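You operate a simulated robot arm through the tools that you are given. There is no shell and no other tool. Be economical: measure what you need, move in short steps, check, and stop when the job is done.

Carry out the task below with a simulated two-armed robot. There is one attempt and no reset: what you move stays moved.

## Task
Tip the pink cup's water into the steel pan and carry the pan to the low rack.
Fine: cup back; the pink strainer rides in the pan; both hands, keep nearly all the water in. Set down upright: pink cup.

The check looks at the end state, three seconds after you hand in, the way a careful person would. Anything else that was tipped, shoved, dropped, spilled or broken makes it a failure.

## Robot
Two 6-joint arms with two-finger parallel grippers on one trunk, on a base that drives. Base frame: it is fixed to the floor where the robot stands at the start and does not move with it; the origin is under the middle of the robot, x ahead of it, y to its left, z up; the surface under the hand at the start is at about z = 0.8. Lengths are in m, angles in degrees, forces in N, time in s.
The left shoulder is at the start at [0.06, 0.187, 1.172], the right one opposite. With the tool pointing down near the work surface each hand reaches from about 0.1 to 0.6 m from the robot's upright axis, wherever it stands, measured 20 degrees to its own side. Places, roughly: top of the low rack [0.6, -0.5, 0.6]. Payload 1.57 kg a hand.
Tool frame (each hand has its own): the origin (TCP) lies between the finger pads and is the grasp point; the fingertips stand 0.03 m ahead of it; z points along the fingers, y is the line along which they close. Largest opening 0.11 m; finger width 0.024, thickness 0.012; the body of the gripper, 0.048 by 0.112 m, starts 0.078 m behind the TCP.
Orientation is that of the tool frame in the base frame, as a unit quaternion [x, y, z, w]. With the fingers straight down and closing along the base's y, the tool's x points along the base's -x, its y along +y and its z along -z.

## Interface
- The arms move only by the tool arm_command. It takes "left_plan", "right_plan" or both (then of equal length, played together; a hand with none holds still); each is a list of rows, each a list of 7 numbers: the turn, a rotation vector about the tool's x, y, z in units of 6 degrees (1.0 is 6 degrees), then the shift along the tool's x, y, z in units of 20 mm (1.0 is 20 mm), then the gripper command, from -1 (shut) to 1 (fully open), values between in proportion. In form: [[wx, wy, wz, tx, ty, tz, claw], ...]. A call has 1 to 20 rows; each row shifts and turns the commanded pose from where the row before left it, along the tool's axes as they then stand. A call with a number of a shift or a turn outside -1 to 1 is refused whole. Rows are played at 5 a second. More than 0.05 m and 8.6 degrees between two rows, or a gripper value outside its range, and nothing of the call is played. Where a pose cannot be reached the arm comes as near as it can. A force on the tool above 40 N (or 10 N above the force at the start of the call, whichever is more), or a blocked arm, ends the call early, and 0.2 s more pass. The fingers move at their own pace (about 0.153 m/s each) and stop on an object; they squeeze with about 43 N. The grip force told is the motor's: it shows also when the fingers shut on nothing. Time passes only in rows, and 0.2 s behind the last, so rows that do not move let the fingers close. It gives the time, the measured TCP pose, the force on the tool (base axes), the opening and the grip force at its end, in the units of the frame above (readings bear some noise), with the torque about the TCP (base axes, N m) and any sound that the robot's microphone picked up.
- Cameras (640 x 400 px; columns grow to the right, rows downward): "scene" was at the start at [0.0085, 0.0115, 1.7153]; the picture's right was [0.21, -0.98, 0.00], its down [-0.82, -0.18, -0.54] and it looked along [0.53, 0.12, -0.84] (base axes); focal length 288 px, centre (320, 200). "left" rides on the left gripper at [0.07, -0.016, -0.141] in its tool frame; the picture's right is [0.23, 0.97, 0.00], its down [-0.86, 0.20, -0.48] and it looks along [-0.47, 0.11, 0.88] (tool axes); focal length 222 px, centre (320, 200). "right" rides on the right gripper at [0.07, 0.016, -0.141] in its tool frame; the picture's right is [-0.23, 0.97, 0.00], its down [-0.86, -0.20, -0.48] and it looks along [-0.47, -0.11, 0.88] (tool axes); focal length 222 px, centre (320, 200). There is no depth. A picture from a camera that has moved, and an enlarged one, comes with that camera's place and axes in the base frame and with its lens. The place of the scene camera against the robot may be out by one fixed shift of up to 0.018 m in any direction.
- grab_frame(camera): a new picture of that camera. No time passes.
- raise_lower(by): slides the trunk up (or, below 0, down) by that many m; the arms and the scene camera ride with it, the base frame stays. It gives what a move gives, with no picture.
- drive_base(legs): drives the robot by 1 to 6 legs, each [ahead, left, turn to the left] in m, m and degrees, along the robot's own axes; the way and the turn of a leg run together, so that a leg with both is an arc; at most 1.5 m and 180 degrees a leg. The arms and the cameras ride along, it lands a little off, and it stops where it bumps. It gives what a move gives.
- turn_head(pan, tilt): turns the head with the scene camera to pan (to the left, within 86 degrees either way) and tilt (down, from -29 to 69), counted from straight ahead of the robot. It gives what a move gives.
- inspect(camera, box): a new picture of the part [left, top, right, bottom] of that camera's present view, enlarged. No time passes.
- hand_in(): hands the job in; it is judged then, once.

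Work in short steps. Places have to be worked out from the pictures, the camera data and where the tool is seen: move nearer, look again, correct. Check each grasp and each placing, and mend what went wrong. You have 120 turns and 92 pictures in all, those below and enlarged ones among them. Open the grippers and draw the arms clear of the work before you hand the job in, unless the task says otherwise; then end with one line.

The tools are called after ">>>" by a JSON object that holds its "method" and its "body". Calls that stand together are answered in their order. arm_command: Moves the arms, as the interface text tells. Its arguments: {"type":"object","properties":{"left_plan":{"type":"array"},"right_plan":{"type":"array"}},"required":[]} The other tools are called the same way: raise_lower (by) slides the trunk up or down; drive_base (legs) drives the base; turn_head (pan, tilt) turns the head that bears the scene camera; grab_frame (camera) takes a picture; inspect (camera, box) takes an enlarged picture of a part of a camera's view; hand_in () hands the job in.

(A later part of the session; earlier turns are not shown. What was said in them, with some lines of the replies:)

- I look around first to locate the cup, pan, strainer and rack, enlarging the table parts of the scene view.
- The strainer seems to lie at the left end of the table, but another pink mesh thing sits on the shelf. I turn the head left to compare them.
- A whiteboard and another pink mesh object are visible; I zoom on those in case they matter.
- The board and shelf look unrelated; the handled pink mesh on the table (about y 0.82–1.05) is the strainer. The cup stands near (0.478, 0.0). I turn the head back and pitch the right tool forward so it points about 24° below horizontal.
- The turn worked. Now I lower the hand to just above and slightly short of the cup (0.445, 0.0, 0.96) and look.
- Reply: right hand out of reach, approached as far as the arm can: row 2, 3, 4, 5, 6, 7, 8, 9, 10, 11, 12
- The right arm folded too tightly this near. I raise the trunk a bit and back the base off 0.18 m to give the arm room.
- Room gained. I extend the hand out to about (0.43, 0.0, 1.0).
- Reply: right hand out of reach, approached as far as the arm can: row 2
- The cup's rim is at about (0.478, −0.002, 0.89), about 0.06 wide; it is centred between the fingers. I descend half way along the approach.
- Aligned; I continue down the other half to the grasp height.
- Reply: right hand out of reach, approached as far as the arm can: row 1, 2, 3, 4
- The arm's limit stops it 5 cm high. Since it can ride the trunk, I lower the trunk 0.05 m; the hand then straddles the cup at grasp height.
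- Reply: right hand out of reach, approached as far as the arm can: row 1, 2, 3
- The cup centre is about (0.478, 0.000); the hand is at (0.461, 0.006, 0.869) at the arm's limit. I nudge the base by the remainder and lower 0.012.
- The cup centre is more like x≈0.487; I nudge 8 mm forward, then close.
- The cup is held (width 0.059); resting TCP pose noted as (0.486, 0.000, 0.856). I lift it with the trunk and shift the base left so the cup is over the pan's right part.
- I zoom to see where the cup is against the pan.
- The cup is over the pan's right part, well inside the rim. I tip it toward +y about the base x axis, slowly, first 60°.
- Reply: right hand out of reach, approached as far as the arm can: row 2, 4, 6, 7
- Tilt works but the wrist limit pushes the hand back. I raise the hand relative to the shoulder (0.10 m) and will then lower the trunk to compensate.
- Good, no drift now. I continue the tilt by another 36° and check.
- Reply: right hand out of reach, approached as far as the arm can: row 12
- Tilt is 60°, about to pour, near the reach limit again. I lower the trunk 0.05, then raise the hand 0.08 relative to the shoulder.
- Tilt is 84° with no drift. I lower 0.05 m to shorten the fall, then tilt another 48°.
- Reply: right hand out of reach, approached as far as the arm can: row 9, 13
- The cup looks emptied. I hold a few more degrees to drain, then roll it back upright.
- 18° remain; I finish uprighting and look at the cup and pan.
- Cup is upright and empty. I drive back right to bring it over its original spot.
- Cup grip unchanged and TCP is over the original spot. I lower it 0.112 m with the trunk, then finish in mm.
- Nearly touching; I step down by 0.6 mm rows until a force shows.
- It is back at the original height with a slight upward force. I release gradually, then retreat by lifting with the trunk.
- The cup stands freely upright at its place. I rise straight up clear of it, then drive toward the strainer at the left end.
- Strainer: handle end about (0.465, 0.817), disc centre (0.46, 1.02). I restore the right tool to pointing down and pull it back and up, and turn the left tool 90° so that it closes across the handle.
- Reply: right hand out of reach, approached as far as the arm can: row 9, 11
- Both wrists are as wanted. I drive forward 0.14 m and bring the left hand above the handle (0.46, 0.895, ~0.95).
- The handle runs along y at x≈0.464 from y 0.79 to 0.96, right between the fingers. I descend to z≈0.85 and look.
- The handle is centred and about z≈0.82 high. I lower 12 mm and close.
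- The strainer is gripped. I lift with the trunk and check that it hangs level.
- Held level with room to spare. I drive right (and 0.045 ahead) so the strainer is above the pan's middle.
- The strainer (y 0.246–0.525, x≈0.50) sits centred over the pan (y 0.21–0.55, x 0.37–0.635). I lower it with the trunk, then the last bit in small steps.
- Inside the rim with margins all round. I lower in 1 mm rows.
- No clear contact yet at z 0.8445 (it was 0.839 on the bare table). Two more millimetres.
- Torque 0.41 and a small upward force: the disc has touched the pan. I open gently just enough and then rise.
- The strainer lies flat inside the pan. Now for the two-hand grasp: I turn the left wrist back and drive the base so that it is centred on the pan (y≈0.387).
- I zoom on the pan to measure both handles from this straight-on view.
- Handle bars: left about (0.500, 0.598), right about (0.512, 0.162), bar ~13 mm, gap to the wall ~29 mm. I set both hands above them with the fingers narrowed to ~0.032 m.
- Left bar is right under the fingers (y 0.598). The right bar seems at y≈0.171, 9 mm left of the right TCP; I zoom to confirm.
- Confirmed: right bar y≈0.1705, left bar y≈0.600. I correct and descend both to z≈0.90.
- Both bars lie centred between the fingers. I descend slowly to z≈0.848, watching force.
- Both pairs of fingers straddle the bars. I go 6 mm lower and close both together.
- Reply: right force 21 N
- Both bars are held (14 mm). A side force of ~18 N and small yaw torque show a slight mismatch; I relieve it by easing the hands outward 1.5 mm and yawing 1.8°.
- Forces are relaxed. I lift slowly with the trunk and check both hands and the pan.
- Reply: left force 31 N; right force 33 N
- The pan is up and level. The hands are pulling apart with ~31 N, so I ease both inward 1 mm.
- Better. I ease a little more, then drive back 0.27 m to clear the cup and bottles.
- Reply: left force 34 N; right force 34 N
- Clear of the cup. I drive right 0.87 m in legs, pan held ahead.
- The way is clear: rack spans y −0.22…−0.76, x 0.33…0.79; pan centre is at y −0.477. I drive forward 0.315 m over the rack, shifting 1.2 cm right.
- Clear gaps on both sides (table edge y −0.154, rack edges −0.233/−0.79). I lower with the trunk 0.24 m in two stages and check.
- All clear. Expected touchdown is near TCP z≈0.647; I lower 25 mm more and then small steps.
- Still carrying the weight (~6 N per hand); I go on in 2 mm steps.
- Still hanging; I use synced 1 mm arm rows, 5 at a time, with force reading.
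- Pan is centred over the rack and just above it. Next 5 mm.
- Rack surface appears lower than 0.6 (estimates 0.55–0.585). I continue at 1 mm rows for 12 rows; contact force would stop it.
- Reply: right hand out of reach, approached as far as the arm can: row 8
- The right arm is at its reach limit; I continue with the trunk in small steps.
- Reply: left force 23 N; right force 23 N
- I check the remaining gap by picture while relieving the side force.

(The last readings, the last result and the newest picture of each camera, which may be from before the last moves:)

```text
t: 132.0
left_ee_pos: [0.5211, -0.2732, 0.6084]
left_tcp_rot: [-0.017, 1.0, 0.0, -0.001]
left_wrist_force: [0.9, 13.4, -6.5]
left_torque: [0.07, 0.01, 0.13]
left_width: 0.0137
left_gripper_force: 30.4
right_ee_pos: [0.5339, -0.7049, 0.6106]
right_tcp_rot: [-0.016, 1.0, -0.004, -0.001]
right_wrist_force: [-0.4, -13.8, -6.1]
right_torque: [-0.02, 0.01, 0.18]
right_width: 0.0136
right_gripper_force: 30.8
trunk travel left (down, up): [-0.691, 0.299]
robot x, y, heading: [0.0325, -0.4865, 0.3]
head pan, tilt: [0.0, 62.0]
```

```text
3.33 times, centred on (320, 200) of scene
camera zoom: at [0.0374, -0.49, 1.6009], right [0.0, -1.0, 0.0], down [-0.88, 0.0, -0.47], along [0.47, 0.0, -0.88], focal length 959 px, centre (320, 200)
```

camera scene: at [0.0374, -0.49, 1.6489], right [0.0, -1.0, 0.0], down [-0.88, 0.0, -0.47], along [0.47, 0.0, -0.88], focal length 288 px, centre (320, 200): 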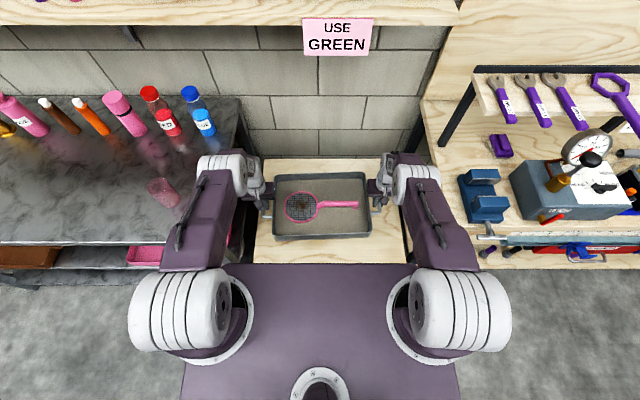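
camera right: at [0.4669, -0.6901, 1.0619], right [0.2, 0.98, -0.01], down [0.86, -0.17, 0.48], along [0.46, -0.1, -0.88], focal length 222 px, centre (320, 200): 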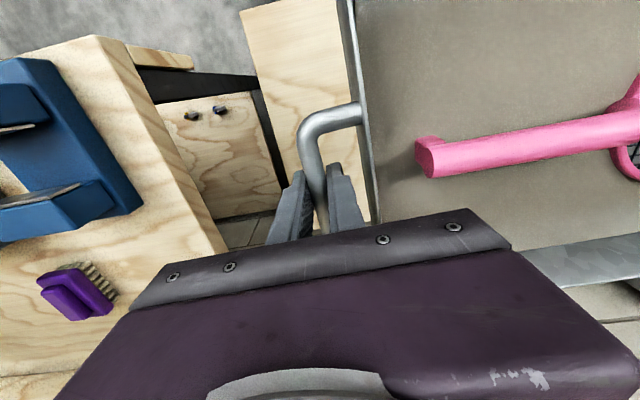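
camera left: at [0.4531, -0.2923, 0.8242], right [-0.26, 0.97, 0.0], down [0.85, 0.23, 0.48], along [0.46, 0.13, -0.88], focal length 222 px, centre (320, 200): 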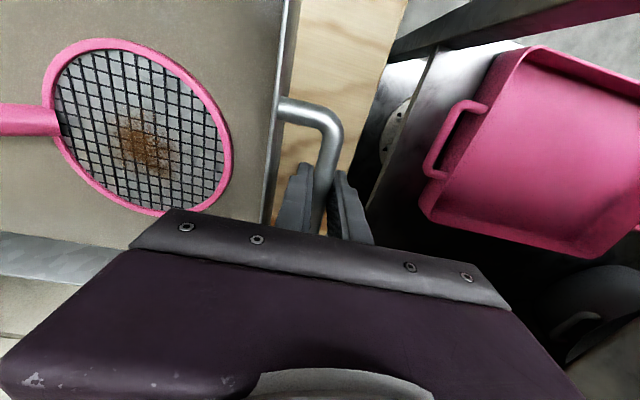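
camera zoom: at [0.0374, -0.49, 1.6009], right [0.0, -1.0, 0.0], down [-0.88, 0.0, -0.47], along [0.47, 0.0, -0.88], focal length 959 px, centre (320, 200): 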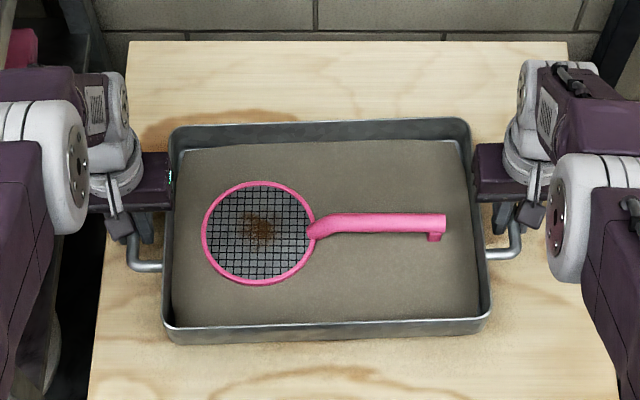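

Parallax puts the rack top around 0.545–0.56; pan bottom is about 0.563. I continue with small trunk steps.

>>> {"method": "raise_lower", "body": {"by": -0.003}}

>>> {"method": "raise_lower", "body": {"by": -0.003}}

>>> {"method": "raise_lower", "body": {"by": -0.003}}

```text
t: 132.5
left_ee_pos: [0.5221, -0.2728, 0.6066]
left_tcp_rot: [-0.016, 1.0, 0.0, -0.001]
left_wrist_force: [0.8, 8.8, -6.4]
left_torque: [0.03, -0.01, 0.12]
left_width: 0.0136
left_gripper_force: 30.1
right_ee_pos: [0.5347, -0.7048, 0.6065]
right_tcp_rot: [-0.016, 1.0, -0.003, -0.002]
right_wrist_force: [-0.8, -8.5, -6.2]
right_torque: [-0.03, -0.01, 0.2]
right_width: 0.0138
right_gripper_force: 30.2
trunk travel left (down, up): [-0.688, 0.302]
robot x, y, heading: [0.0303, -0.4851, 0.1]
head pan, tilt: [0.0, 62.0]
```

```text
t: 133.1
left_ee_pos: [0.5223, -0.2731, 0.604]
left_tcp_rot: [-0.017, 1.0, 0.0, -0.001]
left_wrist_force: [0.6, 5.3, -6.5]
left_torque: [0.04, 0.06, 0.14]
left_width: 0.0136
left_gripper_force: 30.3
right_ee_pos: [0.5352, -0.7053, 0.6051]
right_tcp_rot: [-0.015, 1.0, -0.003, -0.002]
right_wrist_force: [-0.9, -4.7, -5.6]
right_torque: [-0.01, -0.03, 0.25]
right_width: 0.0136
right_gripper_force: 30.1
trunk travel left (down, up): [-0.685, 0.305]
robot x, y, heading: [0.0323, -0.4839, 0.4]
head pan, tilt: [0.0, 62.0]
```

```text
t: 133.6
left_ee_pos: [0.522, -0.2732, 0.601]
left_tcp_rot: [-0.016, 1.0, 0.0, 0.0]
left_wrist_force: [1.0, 1.5, -5.5]
left_torque: [0.03, 0.03, 0.12]
left_width: 0.0133
left_gripper_force: 29.9
right_ee_pos: [0.5337, -0.706, 0.6021]
right_tcp_rot: [-0.016, 1.0, -0.004, -0.002]
right_wrist_force: [-0.1, -0.9, -6.0]
right_torque: [-0.01, -0.02, 0.23]
right_width: 0.0133
right_gripper_force: 30.2
trunk travel left (down, up): [-0.682, 0.308]
robot x, y, heading: [0.0313, -0.4832, 0.1]
head pan, tilt: [0.0, 62.0]
```

Still hanging freely (6 N each). I continue.

>>> {"method": "raise_lower", "body": {"by": -0.003}}

>>> {"method": "raise_lower", "body": {"by": -0.003}}

>>> {"method": "raise_lower", "body": {"by": -0.003}}

```text
t: 134.1
left_ee_pos: [0.5216, -0.2732, 0.5977]
left_tcp_rot: [-0.018, 1.0, 0.0, -0.001]
left_wrist_force: [1.8, -1.5, -5.1]
left_torque: [0.0, 0.14, 0.13]
left_width: 0.0135
left_gripper_force: 30.4
right_ee_pos: [0.5346, -0.7045, 0.5989]
right_tcp_rot: [-0.016, 1.0, -0.003, -0.001]
right_wrist_force: [-1.4, 0.9, -5.7]
right_torque: [-0.02, -0.33, 0.23]
right_width: 0.0135
right_gripper_force: 30.4
trunk travel left (down, up): [-0.679, 0.311]
robot x, y, heading: [0.0315, -0.4866, 0.2]
head pan, tilt: [0.0, 62.0]
```

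```text
t: 134.6
left_ee_pos: [0.5217, -0.2741, 0.5959]
left_tcp_rot: [-0.016, 1.0, 0.001, 0.002]
left_wrist_force: [-2.0, -4.6, 19.1]
left_torque: [-0.04, 0.13, -0.04]
left_width: 0.0138
left_gripper_force: 30.3
right_ee_pos: [0.5342, -0.7064, 0.5975]
right_tcp_rot: [-0.015, 1.0, -0.002, 0.0]
right_wrist_force: [2.0, 2.8, -3.5]
right_torque: [-0.01, 0.77, 0.03]
right_width: 0.0137
right_gripper_force: 29.9
trunk travel left (down, up): [-0.676, 0.314]
robot x, y, heading: [0.0296, -0.4865, 0.1]
head pan, tilt: [0.0, 62.0]
```

```text
t: 135.1
left_ee_pos: [0.5214, -0.2738, 0.5951]
left_tcp_rot: [-0.016, 1.0, 0.0, 0.003]
left_wrist_force: [7.9, -9.1, 16.7]
left_torque: [-0.03, -0.2, 0.0]
left_width: 0.0138
left_gripper_force: 30.4
right_ee_pos: [0.5349, -0.7062, 0.5965]
right_tcp_rot: [-0.016, 1.0, -0.004, 0.0]
right_wrist_force: [-3.8, 5.3, 14.6]
right_torque: [0.02, 0.28, 0.11]
right_width: 0.0137
right_gripper_force: 30.8
trunk travel left (down, up): [-0.673, 0.317]
robot x, y, heading: [0.0293, -0.4864, 0.2]
head pan, tilt: [0.0, 62.0]
```

Both hands now feel upward force: the pan rests on the rack. I relieve 1.5 mm and open both hands just to 0.033 m.

>>> {"method": "raise_lower", "body": {"by": 0.0015}}

>>> {"method": "arm_command", "body": {"left_plan": [[0, 0, 0, 0, 0, 0, -0.65], [0, 0, 0, 0, 0, 0, -0.5], [0, 0, 0, 0, 0, 0, -0.42], [0, 0, 0, 0, 0, 0, -0.42]], "right_plan": [[0, 0, 0, 0, 0, 0, -0.65], [0, 0, 0, 0, 0, 0, -0.5], [0, 0, 0, 0, 0, 0, -0.42], [0, 0, 0, 0, 0, 0, -0.42]]}}

>>> {"method": "inspect", "body": {"camera": "left", "box": [240, 70, 400, 240]}}

>>> {"method": "inspect", "body": {"camera": "right", "box": [240, 70, 400, 240]}}

```text
t: 135.6
left_ee_pos: [0.5203, -0.2736, 0.5942]
left_tcp_rot: [-0.017, 1.0, 0.001, 0.002]
left_wrist_force: [8.4, -12.1, 10.0]
left_torque: [0.01, -0.66, 0.1]
left_width: 0.0138
left_gripper_force: 29.9
right_ee_pos: [0.5342, -0.7077, 0.5961]
right_tcp_rot: [-0.016, 1.0, -0.003, -0.001]
right_wrist_force: [-2.8, 5.1, 11.6]
right_torque: [-0.02, -0.25, 0.22]
right_width: 0.0137
right_gripper_force: 29.9
trunk travel left (down, up): [-0.674, 0.316]
robot x, y, heading: [0.0301, -0.4871, 0.1]
head pan, tilt: [0.0, 62.0]
```

```text
t: 136.6
left_ee_pos: [0.521, -0.2739, 0.5931]
left_tcp_rot: [-0.017, 1.0, 0.0, 0.001]
left_wrist_force: [-0.1, -0.4, -0.3]
left_torque: [0.04, 0.03, -0.03]
left_width: 0.0316
left_gripper_force: 0.0
right_ee_pos: [0.5336, -0.7043, 0.5953]
right_tcp_rot: [-0.016, 1.0, -0.003, -0.001]
right_wrist_force: [-0.2, 0.3, -0.2]
right_torque: [0.03, 0.0, -0.02]
right_width: 0.0321
right_gripper_force: 0.1
trunk travel left (down, up): [-0.674, 0.316]
robot x, y, heading: [0.0306, -0.4861, 0.0]
head pan, tilt: [0.0, 62.0]
```

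```text
2.35 times, centred on (320, 155) of left
camera zoom: at [0.4521, -0.2919, 0.7358], right [-0.26, 0.97, 0.0], down [0.85, 0.23, 0.48], along [0.46, 0.13, -0.88], focal length 523 px, centre (320, 306)
```

zoom: 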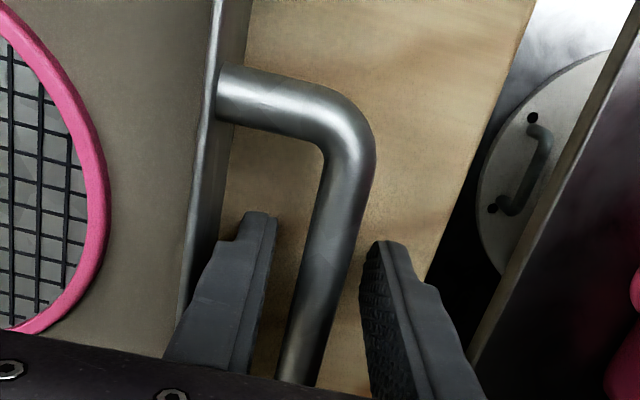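

```text
2.35 times, centred on (320, 155) of right
camera zoom: at [0.4634, -0.6904, 0.7367], right [0.2, 0.98, -0.01], down [0.86, -0.17, 0.48], along [0.47, -0.1, -0.88], focal length 523 px, centre (320, 306)
```

zoom: 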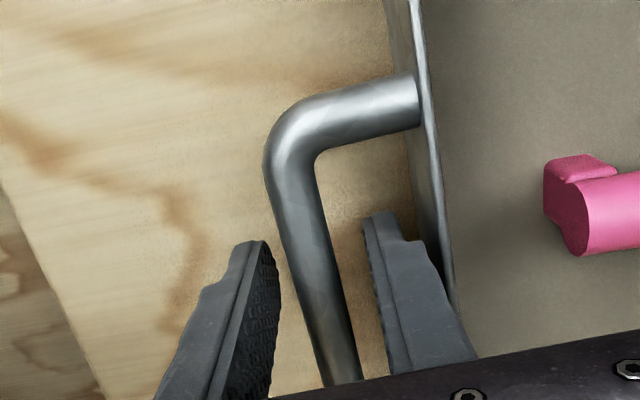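

Both bars are free with clear gaps. I raise straight up with the trunk, then look at the result.

>>> {"method": "raise_lower", "body": {"by": 0.06}}

>>> {"method": "raise_lower", "body": {"by": 0.22}}

>>> {"method": "drive_base", "body": {"legs": [[-0.3, 0, 0]]}}

>>> {"method": "turn_head", "body": {"pan": 10, "tilt": 50}}

>>> {"method": "grab_frame", "body": {"camera": "scene"}}

```text
t: 137.6
left_ee_pos: [0.521, -0.2743, 0.6534]
left_tcp_rot: [-0.017, 1.0, 0.001, 0.0]
left_wrist_force: [0.5, -1.3, -0.6]
left_torque: [-0.02, 0.0, 0.01]
left_width: 0.0323
left_gripper_force: 0.0
right_ee_pos: [0.5346, -0.7063, 0.6556]
right_tcp_rot: [-0.016, 1.0, -0.003, -0.001]
right_wrist_force: [-0.2, -1.2, -0.4]
right_torque: [0.02, 0.03, 0.04]
right_width: 0.0318
right_gripper_force: 0.1
trunk travel left (down, up): [-0.734, 0.256]
robot x, y, heading: [0.0307, -0.4864, 0.1]
head pan, tilt: [0.0, 62.0]
```

```text
t: 140.0
left_ee_pos: [0.5217, -0.2735, 0.8729]
left_tcp_rot: [-0.017, 1.0, 0.001, 0.0]
left_wrist_force: [-0.6, -0.4, -0.6]
left_torque: [-0.02, 0.02, 0.0]
left_width: 0.032
left_gripper_force: 0.1
right_ee_pos: [0.534, -0.706, 0.875]
right_tcp_rot: [-0.016, 1.0, -0.004, -0.001]
right_wrist_force: [0.4, 0.5, -0.4]
right_torque: [0.0, 0.01, -0.02]
right_width: 0.0318
right_gripper_force: 0.1
trunk travel left (down, up): [-0.954, 0.036]
robot x, y, heading: [0.0299, -0.4844, -0.1]
head pan, tilt: [0.0, 62.0]
```

```text
t: 142.0
left_ee_pos: [0.2238, -0.2737, 0.8724]
left_tcp_rot: [-0.016, 1.0, 0.001, 0.0]
left_wrist_force: [0.0, -0.1, -0.9]
left_torque: [0.01, -0.01, -0.01]
left_width: 0.032
left_gripper_force: 0.1
right_ee_pos: [0.2372, -0.7072, 0.8733]
right_tcp_rot: [-0.016, 1.0, -0.003, -0.002]
right_wrist_force: [0.3, 1.3, -1.1]
right_torque: [-0.01, 0.01, 0.0]
right_width: 0.0318
right_gripper_force: 0.0
trunk travel left (down, up): [-0.954, 0.036]
robot x, y, heading: [-0.2694, -0.4876, 0.4]
head pan, tilt: [0.0, 62.0]
```

```text
t: 142.8
left_ee_pos: [0.2228, -0.2728, 0.8727]
left_tcp_rot: [-0.017, 1.0, 0.0, 0.0]
left_wrist_force: [0.1, -0.8, 0.2]
left_torque: [0.01, -0.01, 0.0]
left_width: 0.0319
left_gripper_force: 0.1
right_ee_pos: [0.236, -0.706, 0.873]
right_tcp_rot: [-0.016, 1.0, -0.004, -0.001]
right_wrist_force: [-0.6, 0.5, 0.3]
right_torque: [0.03, -0.01, -0.01]
right_width: 0.0317
right_gripper_force: 0.0
trunk travel left (down, up): [-0.954, 0.036]
robot x, y, heading: [-0.2671, -0.4904, 0.1]
head pan, tilt: [10.0, 50.0]
```

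```text
14 pictures are left
camera scene: at [-0.2517, -0.477, 1.8792], right [0.17, -0.98, 0.0], down [-0.75, -0.13, -0.64], along [0.63, 0.11, -0.77], focal length 288 px, centre (320, 200)
```

scene: 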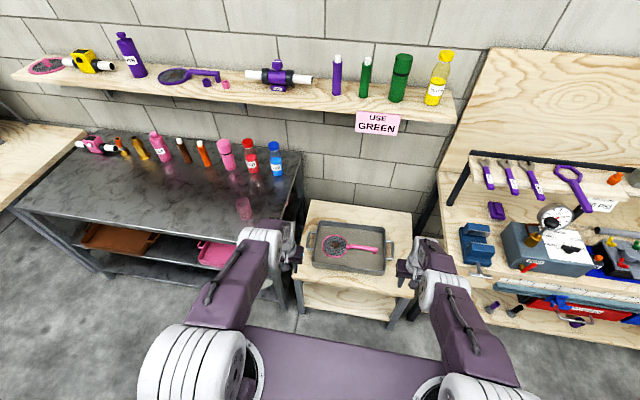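

The pan sits on the rack with the strainer in it, all else in place. I zoom on the cup, the table and the pan for spills, and open the grippers.

>>> {"method": "inspect", "body": {"camera": "scene", "box": [60, 130, 300, 280]}}

>>> {"method": "inspect", "body": {"camera": "scene", "box": [290, 195, 420, 300]}}

>>> {"method": "arm_command", "body": {"left_plan": [[0, 0, 0, 0, 0, 0, 1], [0, 0, 0, 0, 0, 0, 1], [0, 0, 0, 0, 0, 0, 1]], "right_plan": [[0, 0, 0, 0, 0, 0, 1], [0, 0, 0, 0, 0, 0, 1], [0, 0, 0, 0, 0, 0, 1]]}}

```text
2.67 times, centred on (180, 205) of scene
camera zoom: at [-0.2517, -0.477, 1.8792], right [0.17, -0.98, 0.0], down [-0.75, -0.13, -0.64], along [0.63, 0.11, -0.77], focal length 768 px, centre (693, 187)
```

zoom: 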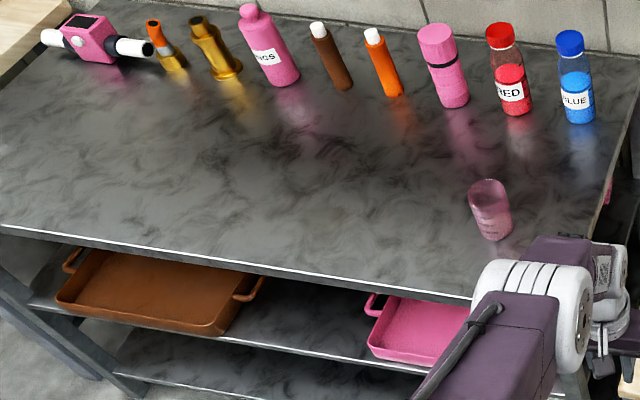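

```text
3.81 times, centred on (355, 248) of scene
camera zoom: at [-0.2517, -0.477, 1.8792], right [0.17, -0.98, 0.0], down [-0.75, -0.13, -0.64], along [0.63, 0.11, -0.77], focal length 1096 px, centre (187, 19)
```

zoom: 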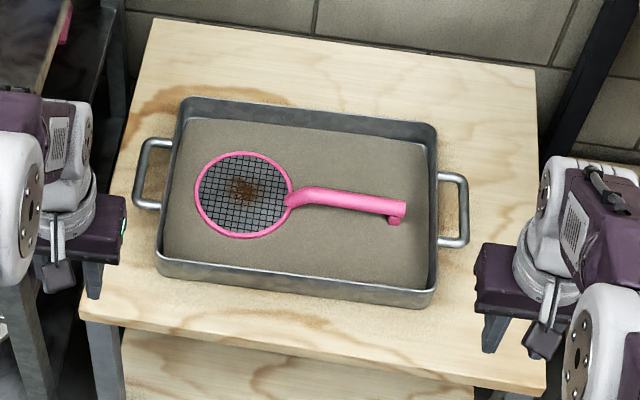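

```text
t: 143.6
left_ee_pos: [0.2221, -0.2728, 0.873]
left_tcp_rot: [-0.017, 1.0, 0.001, 0.0]
left_wrist_force: [0.0, -1.0, -0.5]
left_torque: [0.01, 0.03, 0.01]
left_width: 0.11
left_gripper_force: 0.1
right_ee_pos: [0.2359, -0.7057, 0.8746]
right_tcp_rot: [-0.015, 1.0, -0.003, -0.001]
right_wrist_force: [0.0, 0.1, 0.7]
right_torque: [-0.01, -0.03, -0.02]
right_width: 0.1099
right_gripper_force: 0.1
trunk travel left (down, up): [-0.954, 0.036]
robot x, y, heading: [-0.2709, -0.4868, 0.1]
head pan, tilt: [10.0, 50.0]
```

The cup stands upright and empty on its spot, the table is dry, the pan with the strainer rests on the rack, and both hands are open and clear. I hand in.

>>> {"method": "hand_in", "body": {}}

```text
The job is handed in.
```

I poured the pink cup's water into the steel pan and put the cup back upright on its original spot. The pan is now on the low rack, carried with both hands, with the pink strainer lying flat inside it and no spill visible in the last pictures.
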